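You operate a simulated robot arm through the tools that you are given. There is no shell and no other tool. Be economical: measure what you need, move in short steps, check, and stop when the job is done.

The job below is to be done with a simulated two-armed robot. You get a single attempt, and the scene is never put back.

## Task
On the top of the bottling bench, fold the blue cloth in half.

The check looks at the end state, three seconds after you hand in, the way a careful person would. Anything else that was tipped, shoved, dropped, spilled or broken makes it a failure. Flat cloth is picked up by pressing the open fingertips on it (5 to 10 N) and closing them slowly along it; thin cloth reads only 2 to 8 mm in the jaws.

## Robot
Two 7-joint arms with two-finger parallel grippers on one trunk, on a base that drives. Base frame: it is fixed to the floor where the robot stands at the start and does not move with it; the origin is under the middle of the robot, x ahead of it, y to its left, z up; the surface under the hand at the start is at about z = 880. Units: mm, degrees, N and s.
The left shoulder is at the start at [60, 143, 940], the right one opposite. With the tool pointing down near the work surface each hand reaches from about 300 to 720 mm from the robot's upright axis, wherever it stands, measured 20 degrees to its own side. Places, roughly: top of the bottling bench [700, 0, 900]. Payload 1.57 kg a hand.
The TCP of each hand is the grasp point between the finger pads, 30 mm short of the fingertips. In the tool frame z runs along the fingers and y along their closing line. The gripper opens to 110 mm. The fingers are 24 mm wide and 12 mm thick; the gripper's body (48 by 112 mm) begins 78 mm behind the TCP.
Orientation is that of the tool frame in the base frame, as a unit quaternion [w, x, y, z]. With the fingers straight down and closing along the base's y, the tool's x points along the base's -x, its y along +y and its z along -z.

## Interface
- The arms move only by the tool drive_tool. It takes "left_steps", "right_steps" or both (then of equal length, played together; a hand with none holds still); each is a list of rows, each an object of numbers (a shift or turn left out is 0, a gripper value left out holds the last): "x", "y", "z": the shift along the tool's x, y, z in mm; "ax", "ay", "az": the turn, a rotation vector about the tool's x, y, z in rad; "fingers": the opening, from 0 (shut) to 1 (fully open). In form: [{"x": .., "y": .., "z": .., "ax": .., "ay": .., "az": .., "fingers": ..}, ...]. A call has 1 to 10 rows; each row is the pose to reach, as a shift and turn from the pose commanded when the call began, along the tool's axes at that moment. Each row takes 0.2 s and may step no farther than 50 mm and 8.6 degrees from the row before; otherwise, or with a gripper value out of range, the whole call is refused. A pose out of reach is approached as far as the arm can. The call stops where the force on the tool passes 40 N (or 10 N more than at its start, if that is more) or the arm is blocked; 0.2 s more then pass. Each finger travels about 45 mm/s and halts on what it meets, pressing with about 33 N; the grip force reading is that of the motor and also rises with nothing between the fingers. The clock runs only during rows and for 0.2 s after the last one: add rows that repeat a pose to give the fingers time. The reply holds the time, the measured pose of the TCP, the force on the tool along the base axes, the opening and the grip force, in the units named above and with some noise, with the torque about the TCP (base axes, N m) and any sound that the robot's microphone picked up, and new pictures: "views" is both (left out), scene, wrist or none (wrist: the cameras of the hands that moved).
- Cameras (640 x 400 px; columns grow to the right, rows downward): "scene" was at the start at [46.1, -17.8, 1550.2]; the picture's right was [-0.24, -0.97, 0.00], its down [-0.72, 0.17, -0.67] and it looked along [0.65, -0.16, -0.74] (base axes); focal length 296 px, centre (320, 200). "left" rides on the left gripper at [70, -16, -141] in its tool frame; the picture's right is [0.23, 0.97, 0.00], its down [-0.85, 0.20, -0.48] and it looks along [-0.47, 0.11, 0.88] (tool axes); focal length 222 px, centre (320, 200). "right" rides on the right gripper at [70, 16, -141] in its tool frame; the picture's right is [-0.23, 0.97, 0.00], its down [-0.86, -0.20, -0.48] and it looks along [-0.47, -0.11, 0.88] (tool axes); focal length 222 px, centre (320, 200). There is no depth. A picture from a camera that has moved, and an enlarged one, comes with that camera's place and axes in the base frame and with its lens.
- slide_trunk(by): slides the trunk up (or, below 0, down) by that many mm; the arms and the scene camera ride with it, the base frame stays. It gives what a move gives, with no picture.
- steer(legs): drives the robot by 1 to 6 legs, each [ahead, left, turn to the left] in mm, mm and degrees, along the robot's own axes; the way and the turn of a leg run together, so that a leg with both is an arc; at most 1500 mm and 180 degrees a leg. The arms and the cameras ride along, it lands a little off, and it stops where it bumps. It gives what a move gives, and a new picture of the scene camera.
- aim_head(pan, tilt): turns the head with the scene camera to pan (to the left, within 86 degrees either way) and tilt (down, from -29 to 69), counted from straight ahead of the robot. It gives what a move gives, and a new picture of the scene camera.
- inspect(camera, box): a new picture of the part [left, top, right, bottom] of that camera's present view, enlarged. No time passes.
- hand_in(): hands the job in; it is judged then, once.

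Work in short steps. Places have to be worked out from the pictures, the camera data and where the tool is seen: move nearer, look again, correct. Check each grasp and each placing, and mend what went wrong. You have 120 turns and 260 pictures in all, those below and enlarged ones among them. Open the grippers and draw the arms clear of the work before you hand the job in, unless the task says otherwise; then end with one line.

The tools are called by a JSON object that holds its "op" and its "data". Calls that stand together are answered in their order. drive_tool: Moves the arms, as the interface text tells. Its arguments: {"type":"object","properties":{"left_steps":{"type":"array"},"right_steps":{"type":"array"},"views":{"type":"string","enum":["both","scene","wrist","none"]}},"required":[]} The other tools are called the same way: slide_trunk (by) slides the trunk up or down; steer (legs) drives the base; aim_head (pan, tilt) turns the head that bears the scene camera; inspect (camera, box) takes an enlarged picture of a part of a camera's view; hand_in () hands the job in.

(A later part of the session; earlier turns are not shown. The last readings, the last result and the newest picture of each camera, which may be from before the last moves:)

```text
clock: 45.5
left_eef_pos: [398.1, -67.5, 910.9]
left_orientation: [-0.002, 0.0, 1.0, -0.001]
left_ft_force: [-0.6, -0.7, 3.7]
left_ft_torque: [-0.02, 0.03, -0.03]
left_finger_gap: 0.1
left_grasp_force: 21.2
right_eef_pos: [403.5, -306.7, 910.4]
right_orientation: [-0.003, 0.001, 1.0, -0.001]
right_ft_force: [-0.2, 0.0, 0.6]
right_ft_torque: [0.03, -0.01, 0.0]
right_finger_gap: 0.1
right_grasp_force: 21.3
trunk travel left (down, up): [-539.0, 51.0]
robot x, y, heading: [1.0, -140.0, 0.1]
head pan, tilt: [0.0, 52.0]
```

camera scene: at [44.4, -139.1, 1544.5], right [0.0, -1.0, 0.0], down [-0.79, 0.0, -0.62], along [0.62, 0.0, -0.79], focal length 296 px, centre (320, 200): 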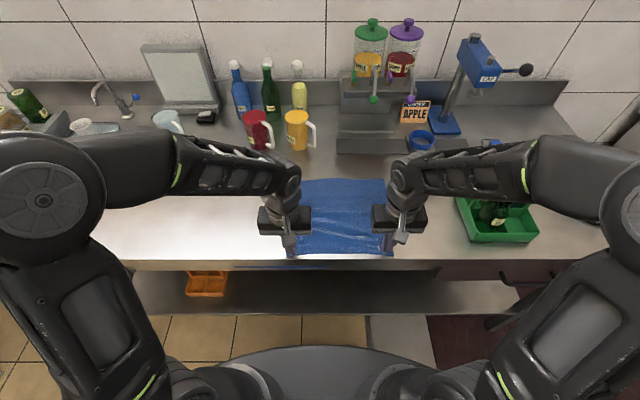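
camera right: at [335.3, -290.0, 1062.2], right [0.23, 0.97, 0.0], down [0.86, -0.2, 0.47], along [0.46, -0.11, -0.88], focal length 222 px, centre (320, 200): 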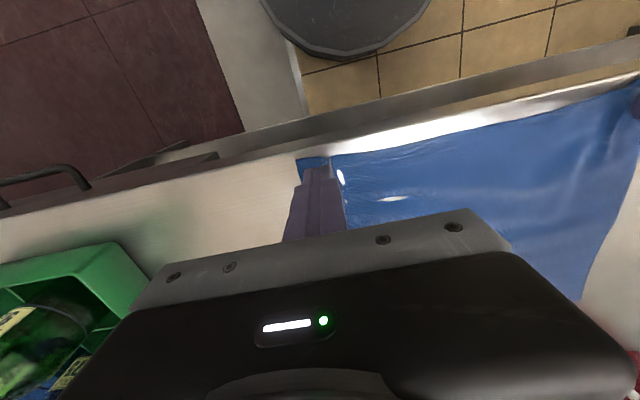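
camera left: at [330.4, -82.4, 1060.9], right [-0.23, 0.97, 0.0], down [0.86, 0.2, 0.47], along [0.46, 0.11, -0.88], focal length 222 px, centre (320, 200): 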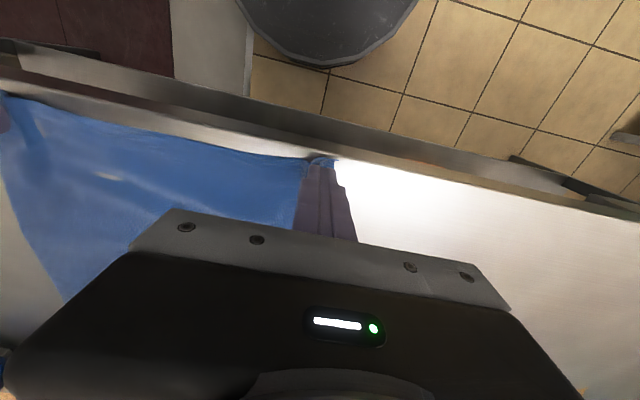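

I'll press slightly more and drag each corner outward about 22 mm.

{"op": "drive_tool", "data": {"left_steps": [{"z": 0.6}, {"y": 5, "z": 0.6}, {"y": 10, "z": 0.6}, {"y": 15, "z": 0.6}, {"y": 20, "z": 0.6}, {"y": 22, "z": 0.6}], "right_steps": [{"z": 1.2}, {"y": -5, "z": 1.2}, {"y": -10, "z": 1.2}, {"y": -15, "z": 1.2}, {"y": -20, "z": 1.2}, {"y": -22, "z": 1.2}], "views": "none"}}

{"op": "drive_tool", "data": {"left_steps": [{"z": -20}, {"y": 10, "z": -60}, {"y": 40, "z": -100}], "right_steps": [{"z": -20}, {"y": -10, "z": -60}, {"y": -20, "z": -100}]}}

{"op": "inspect", "data": {"camera": "scene", "box": [240, 140, 440, 265]}}

```text
clock: 46.9
left_eef_pos: [398.6, -45.4, 911.2]
left_orientation: [-0.001, 0.0, 1.0, -0.001]
left_ft_force: [1.1, -8.1, 11.8]
left_ft_torque: [-0.25, -0.08, -0.04]
left_finger_gap: 0.0
left_grasp_force: 21.5
right_eef_pos: [402.7, -328.8, 912.0]
right_orientation: [-0.002, 0.0, 1.0, 0.0]
right_ft_force: [0.3, 10.3, 15.0]
right_ft_torque: [0.27, -0.07, 0.03]
right_finger_gap: 0.1
right_grasp_force: 21.8
trunk travel left (down, up): [-539.0, 51.0]
robot x, y, heading: [3.6, -138.1, -0.2]
head pan, tilt: [0.0, 52.0]
```

```text
clock: 47.7
left_eef_pos: [397.7, -4.8, 1011.5]
left_orientation: [-0.002, 0.001, 1.0, 0.0]
left_ft_force: [-0.2, 0.8, -0.3]
left_ft_torque: [0.01, -0.03, 0.0]
left_finger_gap: 0.0
left_grasp_force: 21.5
right_eef_pos: [403.7, -348.6, 1010.9]
right_orientation: [-0.003, 0.001, 1.0, 0.0]
right_ft_force: [0.0, -1.0, 0.1]
right_ft_torque: [-0.01, -0.04, -0.02]
right_finger_gap: 0.0
right_grasp_force: 21.1
trunk travel left (down, up): [-539.0, 51.0]
robot x, y, heading: [-0.0, -137.7, -0.1]
head pan, tilt: [0.0, 52.0]
camera scene: at [43.7, -138.4, 1544.4], right [0.0, -1.0, 0.0], down [-0.79, 0.0, -0.62], along [0.62, 0.0, -0.79], focal length 296 px, centre (320, 200)
camera right: at [336.1, -331.7, 1152.7], right [0.23, 0.97, 0.0], down [0.86, -0.2, 0.47], along [0.46, -0.11, -0.88], focal length 222 px, centre (320, 200)
camera left: at [329.1, -19.4, 1153.1], right [-0.23, 0.97, 0.0], down [0.86, 0.2, 0.47], along [0.46, 0.11, -0.88], focal length 222 px, centre (320, 200)
```

scene: 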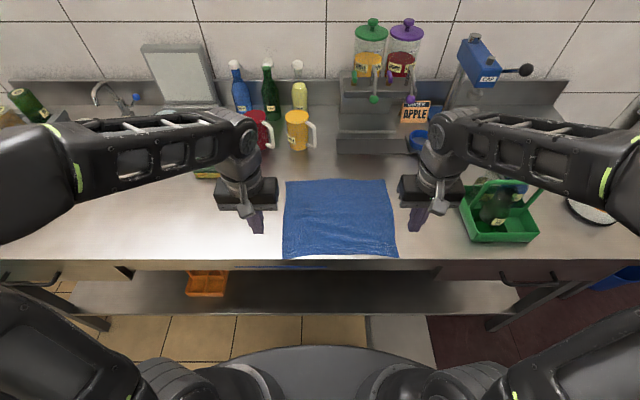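
right: 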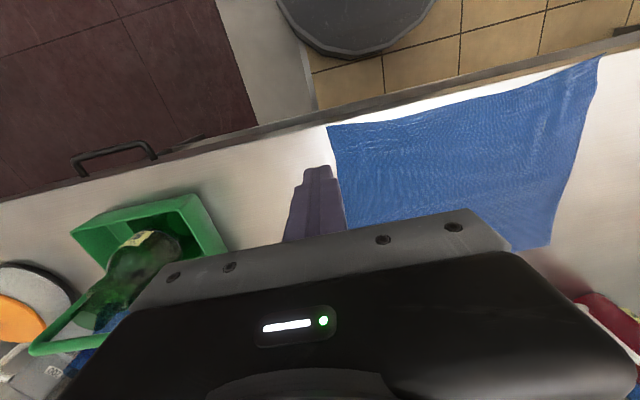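
left: 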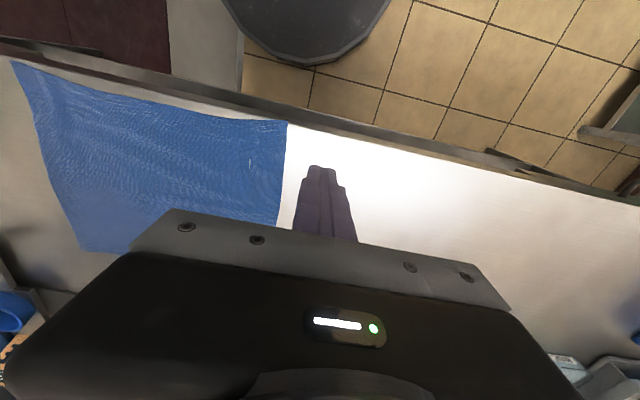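

```text
3.20 times, centred on (340, 202) of scene
camera zoom: at [43.7, -138.4, 1544.4], right [0.0, -1.0, 0.0], down [-0.79, 0.0, -0.62], along [0.62, 0.0, -0.79], focal length 946 px, centre (256, 192)
```

zoom: 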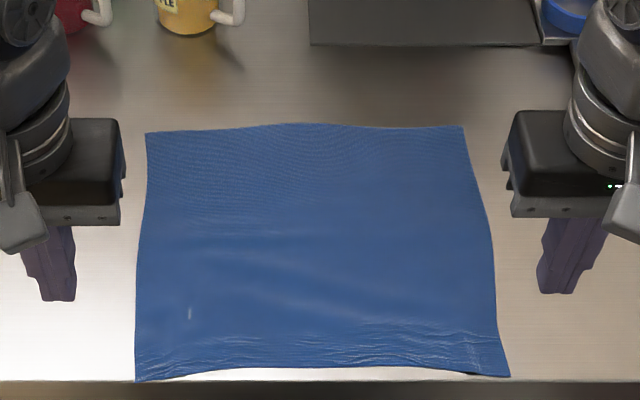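

The cloth is now well smoothed, with corners at about (380,−45), (384,−334), (634,−35) and (643,−333). I'll move to the far corners with the fingers open 33 mm.

{"op": "drive_tool", "data": {"left_steps": [{"x": -40, "y": -12, "fingers": 0.3}, {"x": -80, "y": -24}, {"x": -120, "y": -36}, {"x": -160, "y": -48, "z": 10}, {"x": -200, "y": -60, "z": 30}, {"x": -232, "y": -65, "z": 50}, {"x": -232, "y": -65, "z": 75}], "right_steps": [{"x": -40, "y": 9, "fingers": 0.3}, {"x": -80, "y": 18}, {"x": -120, "y": 27}, {"x": -160, "y": 36, "z": 10}, {"x": -200, "y": 45, "z": 30}, {"x": -234, "y": 50, "z": 50}, {"x": -234, "y": 50, "z": 75}]}}

```text
clock: 49.3
left_eef_pos: [633.1, -69.9, 934.3]
left_orientation: [-0.002, 0.001, 1.0, 0.0]
left_ft_force: [-0.6, -0.4, -0.1]
left_ft_torque: [0.0, 0.01, 0.01]
left_finger_gap: 33.0
left_grasp_force: 0.0
right_eef_pos: [639.3, -299.5, 933.8]
right_orientation: [-0.002, 0.0, 1.0, 0.0]
right_ft_force: [-0.3, -0.5, 0.4]
right_ft_torque: [0.03, 0.02, 0.0]
right_finger_gap: 33.0
right_grasp_force: 0.1
trunk travel left (down, up): [-539.0, 51.0]
robot x, y, heading: [-0.2, -136.2, -0.1]
head pan, tilt: [0.0, 52.0]
camera scene: at [44.8, -139.2, 1544.5], right [0.0, -1.0, 0.0], down [-0.79, 0.0, -0.62], along [0.62, 0.0, -0.79], focal length 296 px, centre (320, 200)
camera right: at [570.7, -283.0, 1075.0], right [0.23, 0.97, 0.0], down [0.86, -0.2, 0.47], along [0.46, -0.11, -0.88], focal length 222 px, centre (320, 200)
camera left: at [563.2, -85.6, 1075.8], right [-0.23, 0.97, 0.0], down [0.86, 0.2, 0.47], along [0.46, 0.11, -0.88], focal length 222 px, centre (320, 200)
```

scene: 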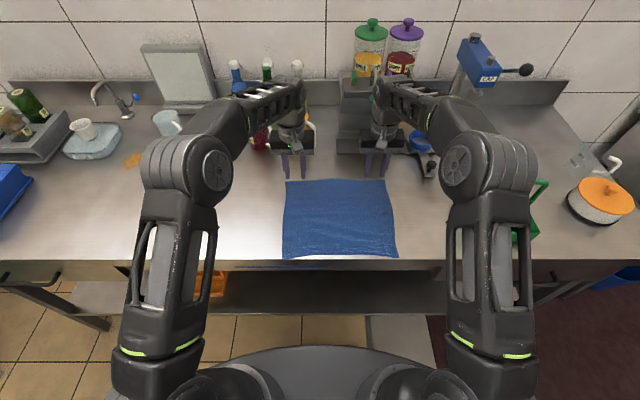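
right: 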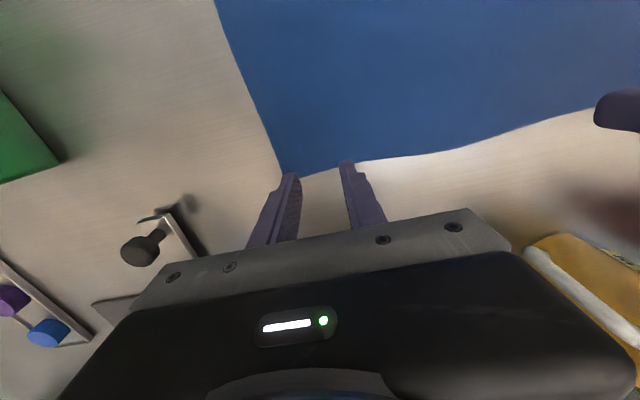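
left: 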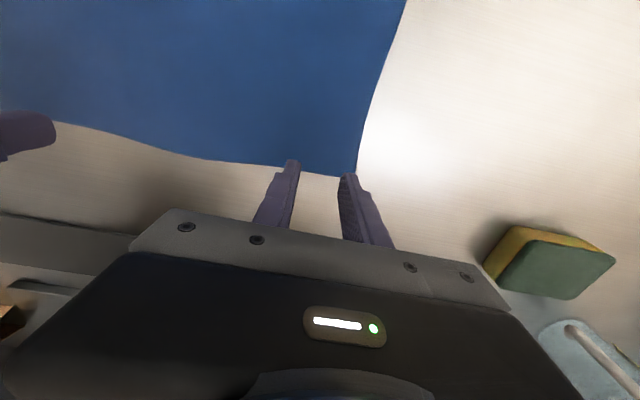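

The edge is at x≈634 on the left and 643 on the right. I'll shift slightly inward and lower to near contact.

{"op": "drive_tool", "data": {"left_steps": [{"x": 5, "y": -1, "z": 10}, {"x": 5, "y": -1, "z": 21}], "right_steps": [{"x": 2.5, "y": 1, "z": 10}, {"x": 2.5, "y": 1, "z": 21}], "views": "none"}}

{"op": "drive_tool", "data": {"left_steps": [{"z": 1}, {"z": 1.5}], "right_steps": [{"z": 1}, {"z": 1.5}], "views": "none"}}

```text
clock: 49.9
left_eef_pos: [627.4, -72.2, 911.9]
left_orientation: [-0.003, 0.001, 1.0, 0.0]
left_ft_force: [-0.1, 0.0, -0.3]
left_ft_torque: [-0.04, 0.01, 0.03]
left_finger_gap: 33.1
left_grasp_force: 0.1
right_eef_pos: [635.1, -298.0, 912.9]
right_orientation: [-0.004, 0.0, 1.0, 0.0]
right_ft_force: [0.7, -0.1, -0.6]
right_ft_torque: [-0.02, 0.0, 0.01]
right_finger_gap: 32.8
right_grasp_force: 0.1
trunk travel left (down, up): [-539.0, 51.0]
robot x, y, heading: [0.4, -139.6, -0.4]
head pan, tilt: [0.0, 52.0]
```

```text
clock: 50.5
left_eef_pos: [626.7, -71.2, 911.9]
left_orientation: [-0.002, 0.001, 1.0, 0.0]
left_ft_force: [1.0, 0.3, 0.1]
left_ft_torque: [0.0, 0.03, 0.0]
left_finger_gap: 33.0
left_grasp_force: 0.1
right_eef_pos: [634.3, -299.2, 910.8]
right_orientation: [-0.003, 0.001, 1.0, 0.0]
right_ft_force: [-0.8, -0.6, 4.4]
right_ft_torque: [0.0, 0.0, -0.04]
right_finger_gap: 32.9
right_grasp_force: 0.0
trunk travel left (down, up): [-539.0, 51.0]
robot x, y, heading: [0.2, -137.1, 0.1]
head pan, tilt: [0.0, 52.0]
```

{"op": "drive_tool", "data": {"left_steps": [{"z": 0.9}, {"z": 0.9}], "right_steps": [{"z": 0.2}, {"z": 0.2}], "views": "none"}}

```text
clock: 51.1
left_eef_pos: [626.8, -71.5, 911.4]
left_orientation: [-0.002, 0.001, 1.0, -0.001]
left_ft_force: [-1.1, 0.0, 1.9]
left_ft_torque: [0.04, -0.05, -0.04]
left_finger_gap: 33.1
left_grasp_force: 0.0
right_eef_pos: [634.3, -298.7, 911.0]
right_orientation: [-0.002, 0.001, 1.0, 0.0]
right_ft_force: [1.1, -0.2, 4.6]
right_ft_torque: [-0.01, -0.05, 0.02]
right_finger_gap: 33.0
right_grasp_force: 0.1
trunk travel left (down, up): [-539.0, 51.0]
robot x, y, heading: [-0.6, -137.9, -0.1]
head pan, tilt: [0.0, 52.0]
```

Left needs about 0.5 mm more and right about 0.2 mm. I'll add that and close slowly.

{"op": "drive_tool", "data": {"left_steps": [{"z": 0.5}, {"z": 0.5, "fingers": 0.26}, {"z": 0.5, "fingers": 0.22}, {"z": 0.5, "fingers": 0.18}, {"z": 0.5, "fingers": 0.15}, {"z": 0.5, "fingers": 0.12}, {"z": 0.5, "fingers": 0.09}, {"z": 0.5, "fingers": 0.06}, {"z": 0.5, "fingers": 0.03}, {"z": 0.5, "fingers": 0.0}], "right_steps": [{"z": 0.25}, {"z": 0.25, "fingers": 0.26}, {"z": 0.25, "fingers": 0.22}, {"z": 0.25, "fingers": 0.18}, {"z": 0.25, "fingers": 0.15}, {"z": 0.25, "fingers": 0.12}, {"z": 0.25, "fingers": 0.09}, {"z": 0.25, "fingers": 0.06}, {"z": 0.25, "fingers": 0.03}, {"z": 0.25, "fingers": 0.0}]}}

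```text
clock: 53.3
left_eef_pos: [626.2, -71.9, 910.5]
left_orientation: [-0.002, 0.001, 1.0, -0.002]
left_ft_force: [0.4, -10.1, 5.2]
left_ft_torque: [-0.28, -0.03, 0.0]
left_finger_gap: 2.1
left_grasp_force: 17.8
right_eef_pos: [634.7, -296.1, 910.9]
right_orientation: [-0.002, 0.001, 1.0, 0.001]
right_ft_force: [0.0, 9.7, 5.5]
right_ft_torque: [0.29, 0.01, -0.01]
right_finger_gap: 2.1
right_grasp_force: 21.6
trunk travel left (down, up): [-539.0, 51.0]
robot x, y, heading: [3.0, -137.7, 0.0]
head pan, tilt: [0.0, 52.0]
camera scene: at [44.0, -139.2, 1544.5], right [0.0, -1.0, 0.0], down [-0.79, 0.0, -0.62], along [0.62, 0.0, -0.79], focal length 296 px, centre (320, 200)
camera right: at [566.6, -280.4, 1053.3], right [0.23, 0.97, 0.0], down [0.86, -0.2, 0.47], along [0.46, -0.11, -0.88], focal length 222 px, centre (320, 200)
camera left: at [557.3, -88.0, 1053.0], right [-0.22, 0.97, 0.0], down [0.86, 0.2, 0.47], along [0.46, 0.1, -0.88], focal length 222 px, centre (320, 200)
```

scene: 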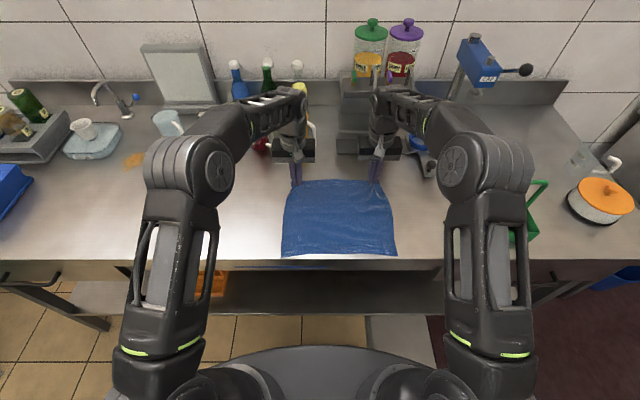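
right: 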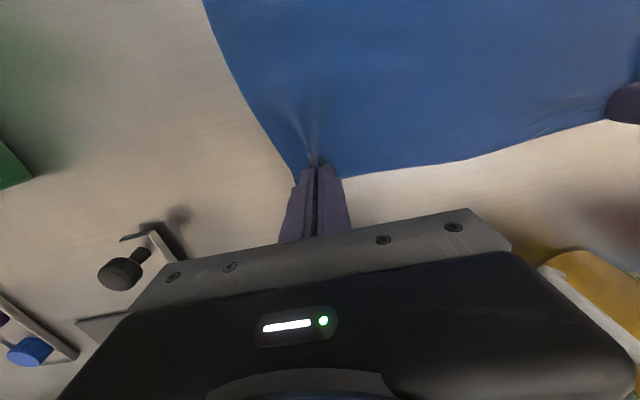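
left: 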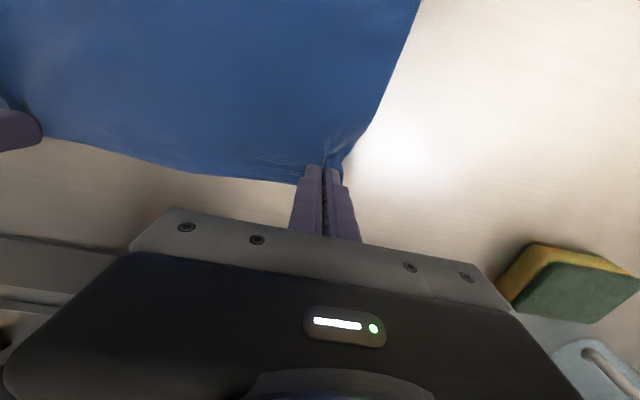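

Both far corners are gripped. I'll drag the cloth about 20 mm forward to straighten it and move it off the bench's front edge.

{"op": "drive_tool", "data": {"left_steps": [{"y": -3, "z": -2}, {"x": -6, "y": -3, "z": -4}, {"x": -12, "y": -3, "z": -4}, {"x": -18, "y": -3, "z": -4}, {"x": -22, "y": -3, "z": -4}, {"x": -22, "y": -3, "z": -4}], "right_steps": [{"y": 3, "z": -2}, {"x": -6, "y": 3, "z": -4}, {"x": -12, "y": 3, "z": -4}, {"x": -18, "y": 3, "z": -4}, {"x": -22, "y": 3, "z": -4}, {"x": -22, "y": 3, "z": -4}], "views": "none"}}

{"op": "inspect", "data": {"camera": "scene", "box": [240, 140, 440, 265]}}

```text
clock: 54.7
left_eef_pos: [648.7, -74.2, 914.1]
left_orientation: [-0.003, 0.001, 1.0, -0.001]
left_ft_force: [-1.0, -5.4, 0.7]
left_ft_torque: [-0.15, 0.01, 0.0]
left_finger_gap: 1.6
left_grasp_force: 23.8
right_eef_pos: [658.0, -294.9, 914.3]
right_orientation: [-0.003, 0.001, 1.0, 0.0]
right_ft_force: [-0.4, 6.1, 0.5]
right_ft_torque: [0.21, 0.0, 0.01]
right_finger_gap: 1.5
right_grasp_force: 23.7
trunk travel left (down, up): [-539.0, 51.0]
robot x, y, heading: [2.0, -140.3, -0.3]
head pan, tilt: [0.0, 52.0]
```

```text
3.20 times, centred on (340, 202) of scene
camera zoom: at [45.1, -139.2, 1544.4], right [0.0, -1.0, 0.0], down [-0.79, 0.0, -0.62], along [0.62, 0.0, -0.79], focal length 946 px, centre (256, 192)
```

zoom: 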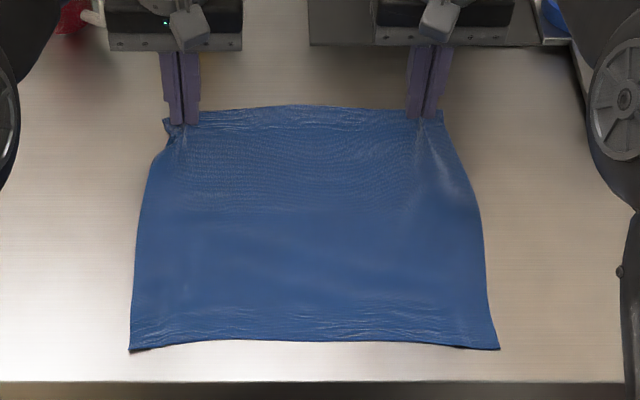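

The cloth is straight and taut, with its near edge at x≈410 and far edge at about 657. Now I'll lift the far hem while rotating the fingers toward horizontal (tips pointing away), keeping the loop low.

{"op": "drive_tool", "data": {"left_steps": [{"x": 3.6, "z": -3.8, "ay": -0.087}, {"x": 11, "z": -12.5, "ay": -0.227}, {"x": 20.4, "z": -20.6, "ay": -0.367}, {"x": 30.8, "z": -28.1, "ay": -0.506}, {"x": 42.1, "z": -34, "ay": -0.646}, {"x": 53.1, "z": -38.3, "ay": -0.785}, {"x": 65, "z": -41, "ay": -0.925}, {"x": 76, "z": -43.7, "ay": -1.047}, {"x": 85.7, "z": -44.9, "ay": -1.169}, {"x": 95, "z": -44.9, "ay": -1.292}], "right_steps": [{"x": 3.6, "z": -3.8, "ay": -0.087}, {"x": 11, "z": -12.5, "ay": -0.227}, {"x": 20.4, "z": -20.6, "ay": -0.367}, {"x": 30.8, "z": -28.1, "ay": -0.506}, {"x": 42.1, "z": -34, "ay": -0.646}, {"x": 53.1, "z": -38.3, "ay": -0.785}, {"x": 65, "z": -41, "ay": -0.925}, {"x": 76, "z": -43.7, "ay": -1.047}, {"x": 85.7, "z": -44.9, "ay": -1.169}, {"x": 95, "z": -44.9, "ay": -1.292}]}}

{"op": "inspect", "data": {"camera": "scene", "box": [240, 140, 440, 265]}}

```text
clock: 56.6
left_eef_pos: [577.5, -78.3, 994.3]
left_orientation: [0.507, -0.072, 0.855, -0.084]
left_ft_force: [0.4, -0.3, 0.2]
left_ft_torque: [0.03, -0.04, 0.0]
left_finger_gap: 1.9
left_grasp_force: 23.4
right_eef_pos: [586.3, -285.5, 992.3]
right_orientation: [0.526, 0.042, 0.847, 0.059]
right_ft_force: [-0.3, -0.1, 0.4]
right_ft_torque: [0.0, -0.03, 0.0]
right_finger_gap: 1.7
right_grasp_force: 24.0
trunk travel left (down, up): [-539.0, 51.0]
robot x, y, heading: [2.3, -143.6, -0.1]
head pan, tilt: [0.0, 52.0]
stopped in row 9 (left hand): the arm was blocked; the commanded pose is now the measured one
camera scene: at [45.4, -140.0, 1544.5], right [0.0, -1.0, 0.0], down [-0.79, 0.0, -0.62], along [0.62, 0.0, -0.79], focal length 296 px, centre (320, 200)
camera right: at [430.8, -267.7, 995.3], right [0.11, 0.93, 0.34], down [-0.05, -0.34, 0.94], along [0.99, -0.12, 0.01], focal length 222 px, centre (320, 200)
camera left: at [421.6, -97.6, 1004.8], right [-0.15, 0.9, -0.4], down [-0.02, 0.41, 0.91], along [0.99, 0.14, -0.04], focal length 222 px, centre (320, 200)
```

scene: 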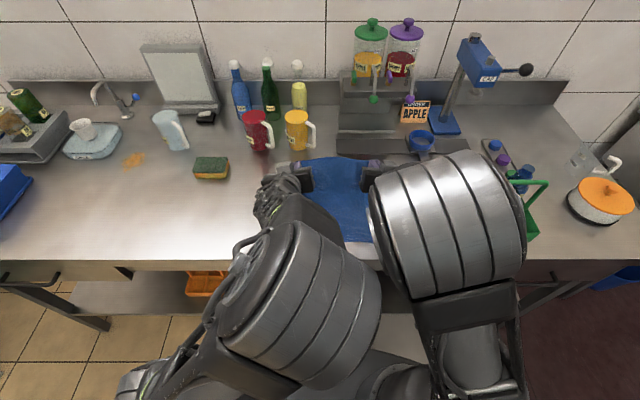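
right: 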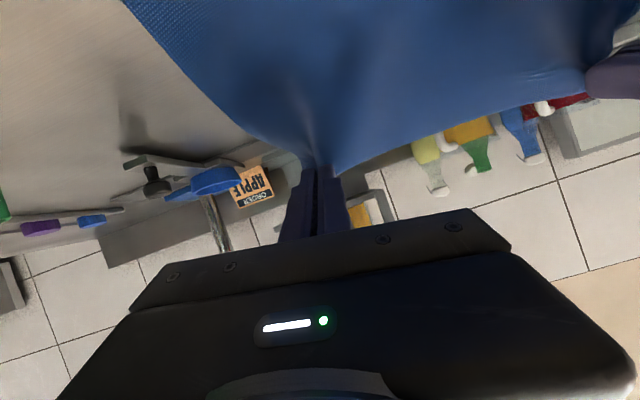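
left: 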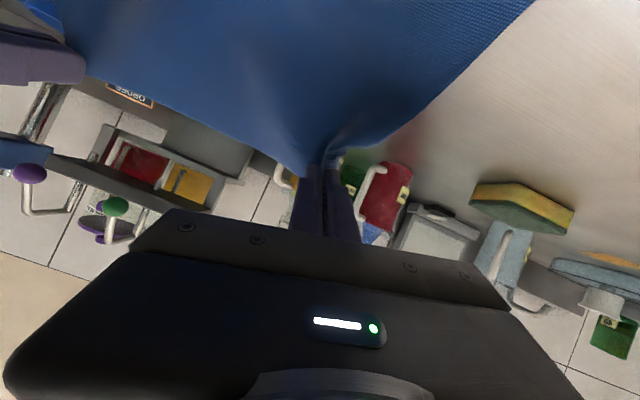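

```text
3.20 times, centred on (340, 202) of scene
camera zoom: at [45.4, -140.0, 1544.5], right [0.0, -1.0, 0.0], down [-0.79, 0.0, -0.62], along [0.62, 0.0, -0.79], focal length 946 px, centre (256, 192)
```

zoom: 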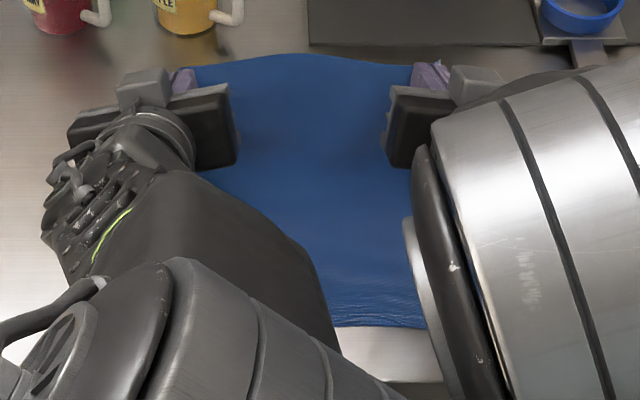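

The arms' elbows swung inward and touched each other, which blocked the motion. Nothing else was hit. I'll rotate both hands back to a 45° tilt to undo it.

{"op": "drive_tool", "data": {"left_steps": [{"ax": -0.033, "ay": 0.094, "az": 0.066}, {"ax": -0.067, "ay": 0.189, "az": 0.132}, {"ax": -0.1, "ay": 0.283, "az": 0.198}, {"ax": -0.1, "ay": 0.283, "az": 0.198}], "right_steps": [{"ax": 0.026, "ay": 0.108, "az": -0.041}, {"ax": 0.051, "ay": 0.216, "az": -0.082}, {"ax": 0.077, "ay": 0.324, "az": -0.123}, {"ax": 0.077, "ay": 0.324, "az": -0.123}], "views": "scene"}}

```text
clock: 57.6
left_eef_pos: [578.0, -77.7, 994.7]
left_orientation: [0.384, 0.0, 0.924, 0.0]
left_ft_force: [-0.2, -0.1, 0.2]
left_ft_torque: [-0.03, 0.0, 0.0]
left_finger_gap: 1.8
left_grasp_force: 23.4
right_eef_pos: [586.8, -285.9, 993.3]
right_orientation: [0.383, 0.0, 0.924, 0.0]
right_ft_force: [-0.3, 0.2, -0.4]
right_ft_torque: [-0.05, 0.0, 0.05]
right_finger_gap: 1.9
right_grasp_force: 23.9
trunk travel left (down, up): [-539.0, 51.0]
robot x, y, heading: [0.9, -142.3, -0.2]
head pan, tilt: [0.0, 52.0]
camera scene: at [44.8, -139.2, 1544.4], right [0.0, -1.0, 0.0], down [-0.79, 0.0, -0.62], along [0.62, 0.0, -0.79], focal length 296 px, centre (320, 200)
```

scene: 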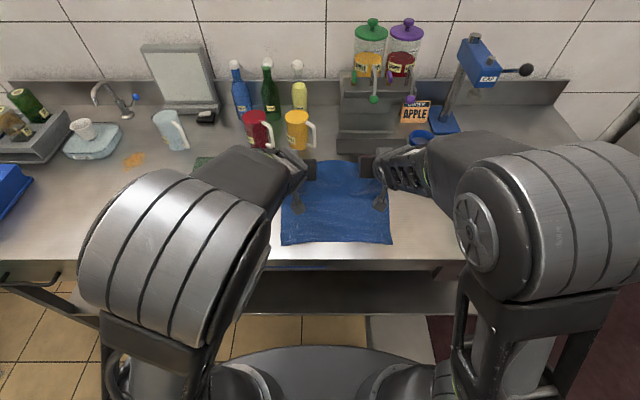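

At 45° the arms are clean again. I'll lower the hem 25 mm and back the base 60 mm, which carries the hem toward the near edge.

{"op": "drive_tool", "data": {"left_steps": [{"x": 9, "z": 9}, {"x": 17.7, "z": 17.7}], "right_steps": [{"x": 9, "z": 9}, {"x": 17.7, "z": 17.7}], "views": "none"}}

{"op": "steer", "data": {"legs": [[-60, 0, 0]]}}

{"op": "inspect", "data": {"camera": "scene", "box": [240, 110, 440, 235]}}

```text
clock: 58.2
left_eef_pos: [578.0, -78.1, 968.4]
left_orientation: [0.385, -0.001, 0.923, 0.001]
left_ft_force: [0.9, -0.2, 0.2]
left_ft_torque: [-0.01, -0.03, 0.0]
left_finger_gap: 1.7
left_grasp_force: 23.4
right_eef_pos: [587.0, -285.4, 967.8]
right_orientation: [0.383, 0.001, 0.924, 0.001]
right_ft_force: [0.6, 0.3, 0.2]
right_ft_torque: [0.0, 0.0, -0.02]
right_finger_gap: 1.7
right_grasp_force: 23.3
trunk travel left (down, up): [-539.0, 51.0]
robot x, y, heading: [2.5, -139.4, -0.0]
head pan, tilt: [0.0, 52.0]
```

```text
clock: 59.2
left_eef_pos: [515.7, -76.9, 970.8]
left_orientation: [0.384, 0.001, 0.923, 0.0]
left_ft_force: [-0.3, -1.2, 0.3]
left_ft_torque: [-0.03, 0.02, 0.04]
left_finger_gap: 1.7
left_grasp_force: 23.7
right_eef_pos: [524.7, -286.6, 968.3]
right_orientation: [0.383, 0.001, 0.924, 0.0]
right_ft_force: [0.3, -0.3, 0.0]
right_ft_torque: [-0.01, 0.0, -0.02]
right_finger_gap: 1.7
right_grasp_force: 23.8
trunk travel left (down, up): [-539.0, 51.0]
robot x, y, heading: [-59.8, -140.5, -0.3]
head pan, tilt: [0.0, 52.0]
camera scene: at [-17.4, -139.1, 1544.5], right [0.0, -1.0, 0.0], down [-0.79, 0.0, -0.62], along [0.62, 0.0, -0.79], focal length 296 px, centre (320, 200)
```

scene: 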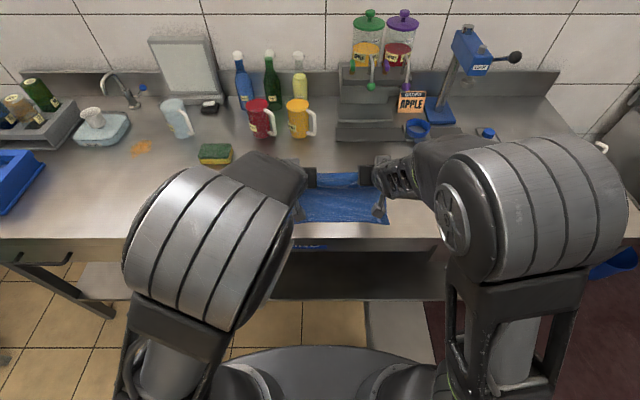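

```text
3.20 times, centred on (340, 172) of scene
camera zoom: at [-17.4, -139.1, 1544.5], right [0.0, -1.0, 0.0], down [-0.79, 0.0, -0.62], along [0.62, 0.0, -0.79], focal length 946 px, centre (256, 288)
```

zoom: 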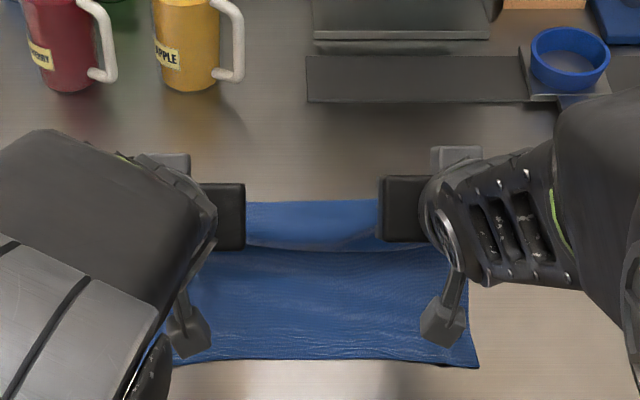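

The fold is progressing with the far half coming over. I'll extend the hands 50 mm forward and back the base 85 mm so the arms are straighter for more rotation.

{"op": "drive_tool", "data": {"left_steps": [{"x": -17.7, "z": 17.7}, {"x": -35.4, "z": 35.4}], "right_steps": [{"x": -17.7, "z": 17.7}, {"x": -35.4, "z": 35.4}], "views": "none"}}

{"op": "steer", "data": {"legs": [[-85, 0, 0]]}}

{"op": "drive_tool", "data": {"left_steps": [{"ay": -0.13}, {"ay": -0.26}], "right_steps": [{"ay": -0.13}, {"ay": -0.26}]}}

```text
clock: 59.8
left_eef_pos: [568.1, -79.1, 968.2]
left_orientation: [0.384, -0.001, 0.923, 0.0]
left_ft_force: [0.5, -0.9, 0.0]
left_ft_torque: [-0.04, 0.01, -0.01]
left_finger_gap: 1.8
left_grasp_force: 23.2
right_eef_pos: [577.6, -286.2, 966.6]
right_orientation: [0.383, 0.0, 0.924, 0.0]
right_ft_force: [1.5, 1.0, 0.7]
right_ft_torque: [-0.01, -0.03, -0.02]
right_finger_gap: 1.6
right_grasp_force: 23.2
trunk travel left (down, up): [-539.0, 51.0]
robot x, y, heading: [-57.8, -141.5, -0.1]
head pan, tilt: [0.0, 52.0]
```

```text
clock: 60.8
left_eef_pos: [480.2, -78.3, 969.0]
left_orientation: [0.384, 0.0, 0.923, 0.0]
left_ft_force: [-1.0, 0.0, -0.2]
left_ft_torque: [-0.03, -0.06, 0.05]
left_finger_gap: 1.9
left_grasp_force: 23.2
right_eef_pos: [489.8, -286.7, 969.7]
right_orientation: [0.383, 0.0, 0.924, 0.001]
right_ft_force: [-1.2, -0.2, -0.5]
right_ft_torque: [0.0, 0.0, 0.03]
right_finger_gap: 1.6
right_grasp_force: 23.3
trunk travel left (down, up): [-539.0, 51.0]
robot x, y, heading: [-146.9, -141.4, 0.2]
head pan, tilt: [0.0, 52.0]
camera scene: at [-102.6, -139.0, 1544.5], right [0.0, -1.0, 0.0], down [-0.79, 0.0, -0.62], along [0.62, 0.0, -0.79], focal length 296 px, centre (320, 200)
```

scene: 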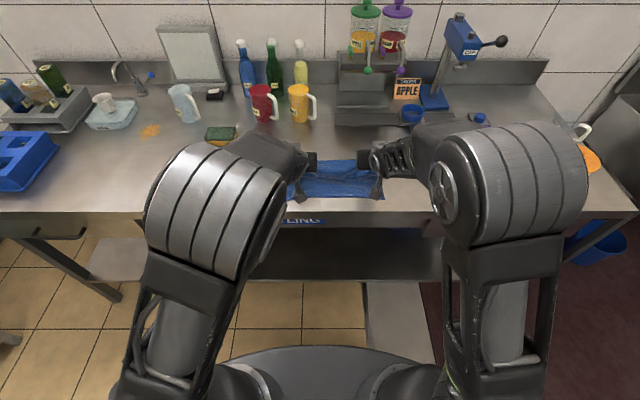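

```text
clock: 61.4
left_eef_pos: [482.5, -77.9, 969.6]
left_orientation: [0.502, 0.0, 0.865, 0.0]
left_ft_force: [-0.2, 0.5, -0.4]
left_ft_torque: [-0.03, -0.01, 0.01]
left_finger_gap: 1.8
left_grasp_force: 22.7
right_eef_pos: [490.5, -287.2, 967.3]
right_orientation: [0.5, 0.001, 0.866, 0.0]
right_ft_force: [0.0, 0.2, -1.2]
right_ft_torque: [-0.02, -0.01, 0.0]
right_finger_gap: 1.7
right_grasp_force: 22.8
trunk travel left (down, up): [-539.0, 51.0]
robot x, y, heading: [-146.1, -138.7, -0.3]
head pan, tilt: [0.0, 52.0]
camera scene: at [-100.0, -139.3, 1544.5], right [0.0, -1.0, 0.0], down [-0.79, 0.0, -0.62], along [0.62, 0.0, -0.79], focal length 296 px, centre (320, 200)
camera right: at [335.0, -269.2, 978.0], right [0.12, 0.97, 0.2], down [0.01, -0.2, 0.98], along [0.99, -0.11, -0.03], focal length 222 px, centre (320, 200)
camera left: at [325.3, -93.9, 979.3], right [-0.11, 0.97, -0.2], down [0.01, 0.2, 0.98], along [0.99, 0.11, -0.03], focal length 222 px, centre (320, 200)
```

scene: 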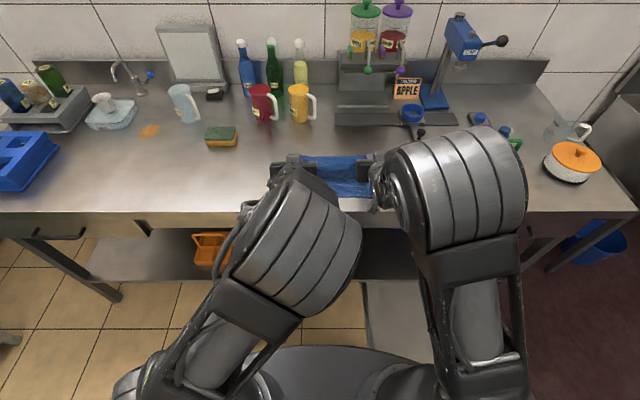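
right: 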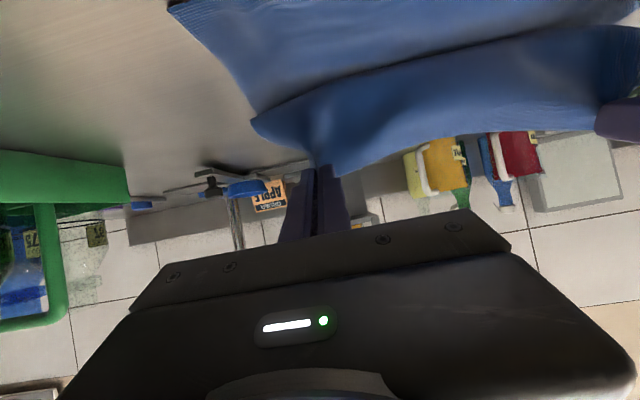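
left: 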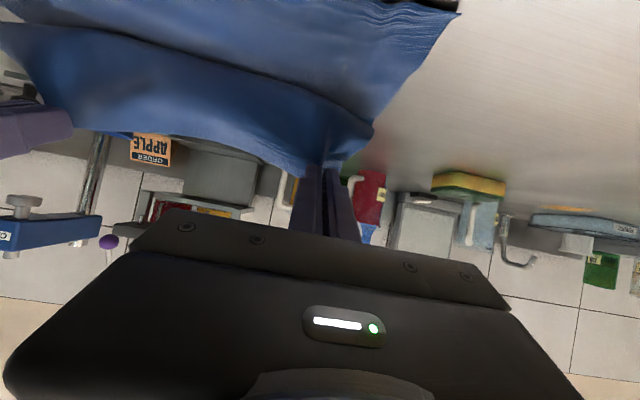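

Tilt is now 60° with the arms still clear of each other. I'll descend in stairs: lower with the hands and back with the base toward the near edge (now at x≈418).

{"op": "drive_tool", "data": {"left_steps": [{"x": 9, "z": 5}, {"x": 19, "z": 11}], "right_steps": [{"x": 9, "z": 5}, {"x": 19, "z": 11}], "views": "none"}}

{"op": "steer", "data": {"legs": [[-28, 0, 0]]}}

{"op": "drive_tool", "data": {"left_steps": [{"x": 9, "z": 5}, {"x": 17.3, "z": 10}], "right_steps": [{"x": 9, "z": 5}, {"x": 17.3, "z": 10}]}}

```text
clock: 62.0
left_eef_pos: [481.5, -78.2, 947.2]
left_orientation: [0.501, 0.0, 0.866, 0.0]
left_ft_force: [0.2, -0.2, 0.1]
left_ft_torque: [-0.03, -0.03, 0.01]
left_finger_gap: 2.0
left_grasp_force: 23.6
right_eef_pos: [489.9, -286.0, 945.4]
right_orientation: [0.5, 0.0, 0.866, 0.001]
right_ft_force: [0.6, -0.2, -0.4]
right_ft_torque: [0.0, 0.03, -0.01]
right_finger_gap: 1.5
right_grasp_force: 23.3
trunk travel left (down, up): [-539.0, 51.0]
robot x, y, heading: [-144.7, -142.4, -0.2]
head pan, tilt: [0.0, 52.0]
```

```text
clock: 62.9
left_eef_pos: [451.6, -77.9, 948.3]
left_orientation: [0.501, -0.001, 0.865, 0.001]
left_ft_force: [-0.9, -0.2, -0.6]
left_ft_torque: [-0.04, -0.02, 0.04]
left_finger_gap: 1.9
left_grasp_force: 23.8
right_eef_pos: [461.1, -285.6, 945.6]
right_orientation: [0.5, 0.0, 0.866, 0.0]
right_ft_force: [0.3, 0.0, -0.3]
right_ft_torque: [0.02, -0.03, 0.0]
right_finger_gap: 1.5
right_grasp_force: 23.9
trunk travel left (down, up): [-539.0, 51.0]
robot x, y, heading: [-171.2, -144.5, 0.1]
head pan, tilt: [0.0, 52.0]
camera scene: at [-130.8, -138.9, 1544.5], right [0.0, -1.0, 0.0], down [-0.79, 0.0, -0.62], along [0.62, 0.0, -0.79], focal length 296 px, centre (320, 200)
```

scene: 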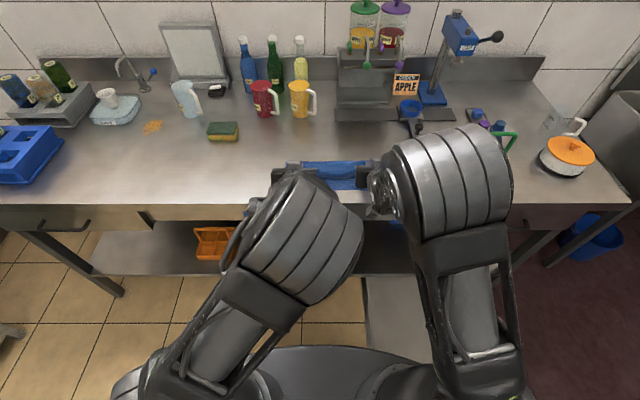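

```text
clock: 63.5
left_eef_pos: [453.7, -77.4, 927.6]
left_orientation: [0.501, 0.0, 0.865, 0.0]
left_ft_force: [-0.1, -0.2, -0.4]
left_ft_torque: [0.0, 0.02, 0.0]
left_finger_gap: 1.9
left_grasp_force: 23.6
right_eef_pos: [463.6, -285.8, 924.3]
right_orientation: [0.499, 0.001, 0.867, 0.0]
right_ft_force: [0.3, -0.7, 0.0]
right_ft_torque: [-0.03, 0.02, 0.01]
right_finger_gap: 1.8
right_grasp_force: 23.5
trunk travel left (down, up): [-539.0, 51.0]
robot x, y, heading: [-175.0, -138.9, -0.1]
head pan, tilt: [0.0, 52.0]
camera scene: at [-127.7, -139.0, 1544.4], right [0.0, -1.0, 0.0], down [-0.79, 0.0, -0.62], along [0.62, 0.0, -0.79], focal length 296 px, centre (320, 200)
camera right: at [307.4, -268.5, 935.9], right [0.11, 0.97, 0.2], down [0.01, -0.2, 0.98], along [0.99, -0.11, -0.04], focal length 222 px, centre (320, 200)
camera left: at [297.4, -93.4, 937.1], right [-0.11, 0.97, -0.2], down [0.01, 0.2, 0.98], along [0.99, 0.11, -0.03], focal length 222 px, centre (320, 200)
```

scene: 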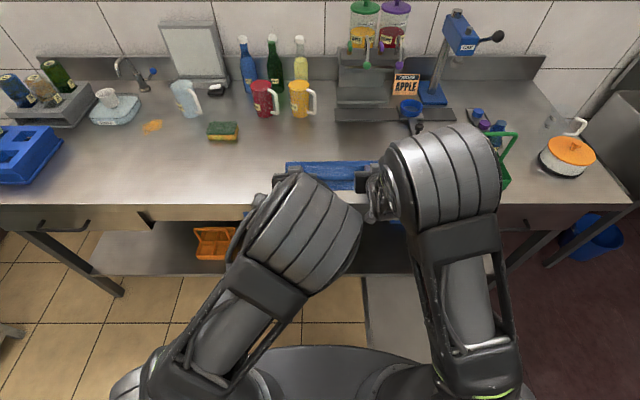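
right: 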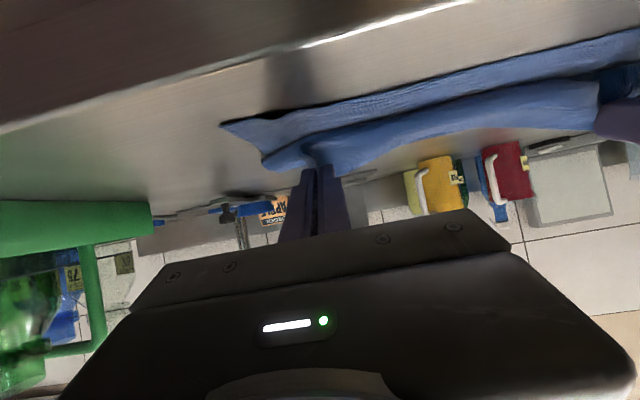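
left: 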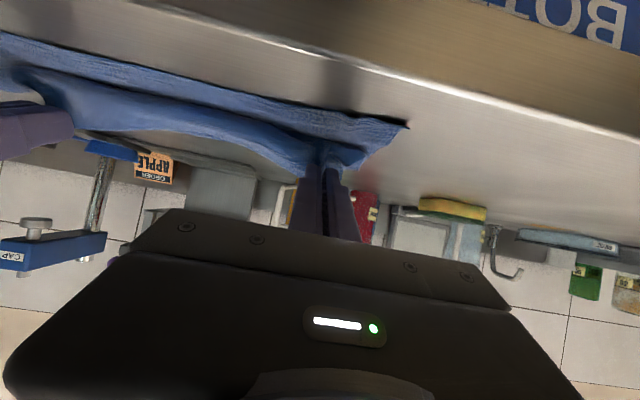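

The fold line at the far side is now at x≈540, right at mid-cloth, and the near edge is at x≈419. I'll lower about 9 mm and back the base 22 mm further to draw the hem in.

{"op": "drive_tool", "data": {"left_steps": [{"x": 4, "z": 2.5}, {"x": 7.8, "z": 4.5}], "right_steps": [{"x": 4, "z": 0}, {"x": 8, "z": -2}], "views": "none"}}

{"op": "steer", "data": {"legs": [[-24, 0, 0]]}}

{"op": "inspect", "data": {"camera": "left", "box": [0, 0, 640, 400]}}

{"op": "inspect", "data": {"camera": "right", "box": [0, 0, 640, 400]}}

```text
clock: 64.1
left_eef_pos: [454.2, -78.4, 917.6]
left_orientation: [0.501, -0.001, 0.866, 0.001]
left_ft_force: [0.2, 1.0, -0.3]
left_ft_torque: [-0.03, 0.03, -0.02]
left_finger_gap: 1.8
left_grasp_force: 23.6
right_eef_pos: [457.4, -286.2, 920.4]
right_orientation: [0.5, 0.0, 0.866, 0.0]
right_ft_force: [-0.5, 0.5, -0.5]
right_ft_torque: [0.03, -0.03, 0.0]
right_finger_gap: 1.6
right_grasp_force: 22.6
trunk travel left (down, up): [-539.0, 51.0]
robot x, y, heading: [-170.5, -140.5, -0.2]
head pan, tilt: [0.0, 52.0]
```

```text
clock: 64.9
left_eef_pos: [429.7, -77.0, 918.6]
left_orientation: [0.501, 0.0, 0.866, 0.0]
left_ft_force: [0.7, -0.9, 0.3]
left_ft_torque: [-0.05, -0.01, -0.02]
left_finger_gap: 1.9
left_grasp_force: 23.7
right_eef_pos: [432.3, -286.4, 919.7]
right_orientation: [0.5, 0.001, 0.866, 0.0]
right_ft_force: [-1.5, 0.1, 0.2]
right_ft_torque: [0.0, 0.02, -0.03]
right_finger_gap: 1.5
right_grasp_force: 23.5
trunk travel left (down, up): [-539.0, 51.0]
robot x, y, heading: [-201.0, -141.5, 0.0]
head pan, tilt: [0.0, 52.0]
camera scene: at [-154.3, -138.9, 1544.5], right [0.0, -1.0, 0.0], down [-0.79, 0.0, -0.62], along [0.62, 0.0, -0.79], focal length 296 px, centre (320, 200)
```

scene: 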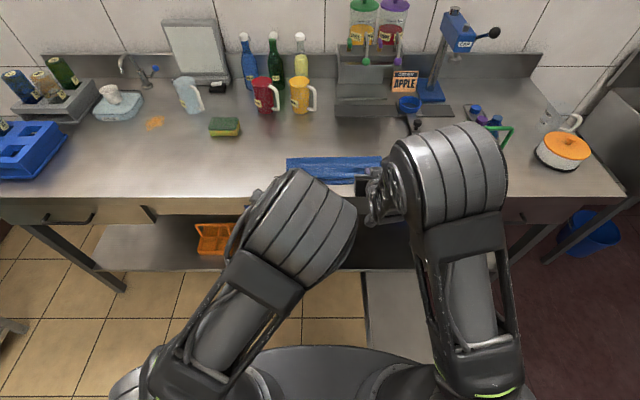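

```text
1.00 times, centred on (320, 200) of left (not enlarged: the box is as wide or as high as the picture)
camera zoom: at [272.2, -93.5, 928.9], right [-0.11, 0.97, -0.2], down [0.01, 0.2, 0.98], along [0.99, 0.11, -0.03], focal length 222 px, centre (320, 200)
```

zoom: 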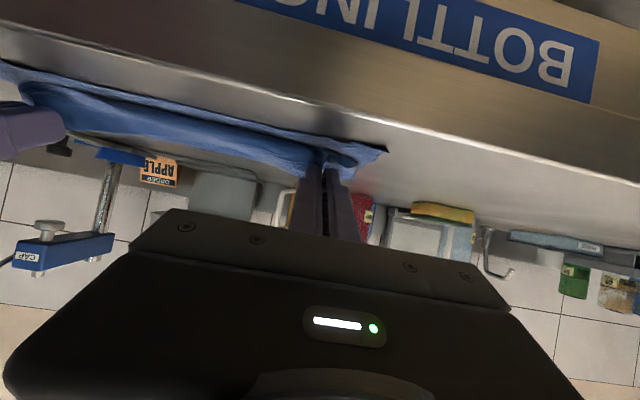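

```text
1.00 times, centred on (320, 200) of right (not enlarged: the box is as wide or as high as the picture)
camera zoom: at [276.1, -268.4, 930.8], right [0.11, 0.97, 0.2], down [0.01, -0.2, 0.98], along [0.99, -0.11, -0.04], focal length 222 px, centre (320, 200)
```

zoom: 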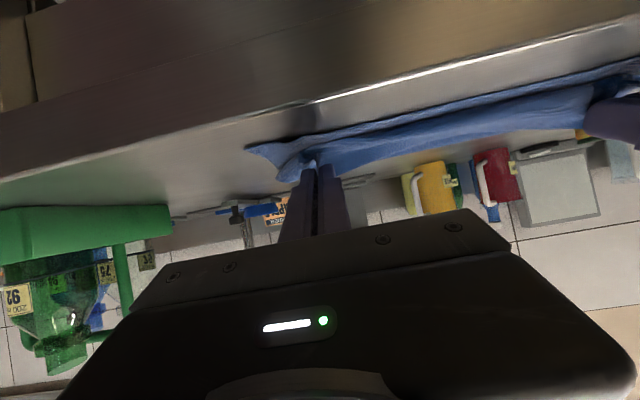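

The far fold line holds at x≈541. The hem needs about 17 mm more.

{"op": "steer", "data": {"legs": [[-17, 0, 0]]}}

{"op": "inspect", "data": {"camera": "left", "box": [0, 0, 640, 400]}}

{"op": "inspect", "data": {"camera": "scene", "box": [240, 120, 440, 245]}}

```text
clock: 65.7
left_eef_pos: [411.6, -77.9, 918.0]
left_orientation: [0.501, -0.001, 0.866, 0.001]
left_ft_force: [-0.5, 0.3, 0.6]
left_ft_torque: [0.0, -0.01, -0.02]
left_finger_gap: 1.7
left_grasp_force: 23.0
right_eef_pos: [416.6, -284.9, 920.4]
right_orientation: [0.5, 0.001, 0.866, 0.0]
right_ft_force: [-0.1, 0.0, 0.9]
right_ft_torque: [-0.01, 0.0, 0.01]
right_finger_gap: 1.8
right_grasp_force: 23.3
trunk travel left (down, up): [-539.0, 51.0]
robot x, y, heading: [-212.3, -141.7, 0.0]
head pan, tilt: [0.0, 52.0]
camera scene: at [-170.8, -138.9, 1544.5], right [0.0, -1.0, 0.0], down [-0.79, 0.0, -0.62], along [0.62, 0.0, -0.79], focal length 296 px, centre (320, 200)
```

scene: 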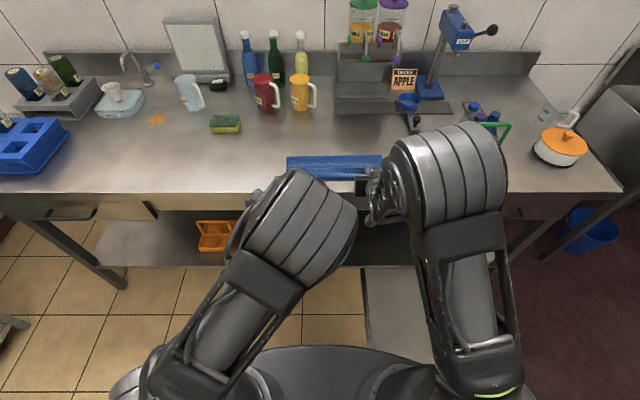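

```text
1.00 times, centred on (320, 200) of left (not enlarged: the box is as wide or as high as the picture)
camera zoom: at [255.6, -93.5, 928.8], right [-0.11, 0.97, -0.2], down [0.01, 0.2, 0.98], along [0.99, 0.11, -0.03], focal length 222 px, centre (320, 200)
```

zoom: 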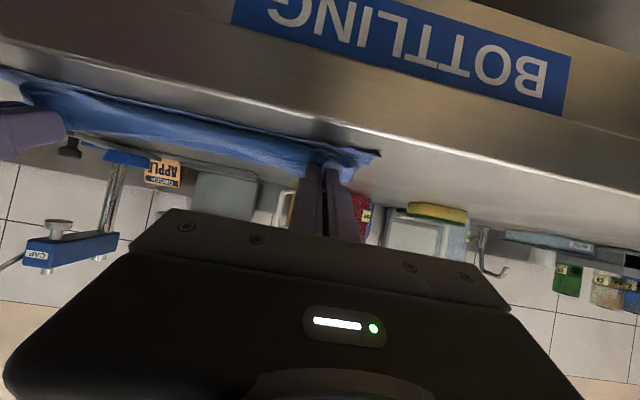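

```text
3.20 times, centred on (340, 182) of scene
camera zoom: at [-170.8, -138.9, 1544.5], right [0.0, -1.0, 0.0], down [-0.79, 0.0, -0.62], along [0.62, 0.0, -0.79], focal length 946 px, centre (256, 256)
```

zoom: 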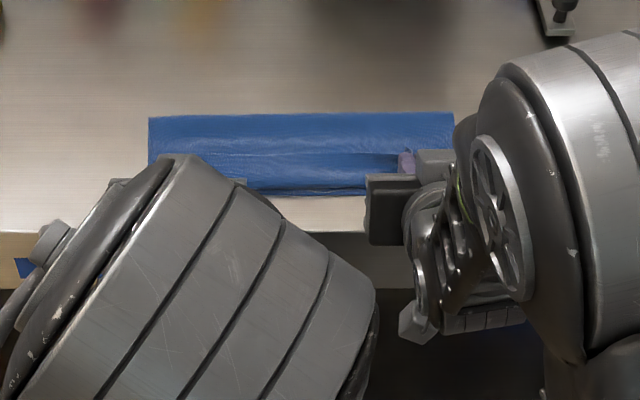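

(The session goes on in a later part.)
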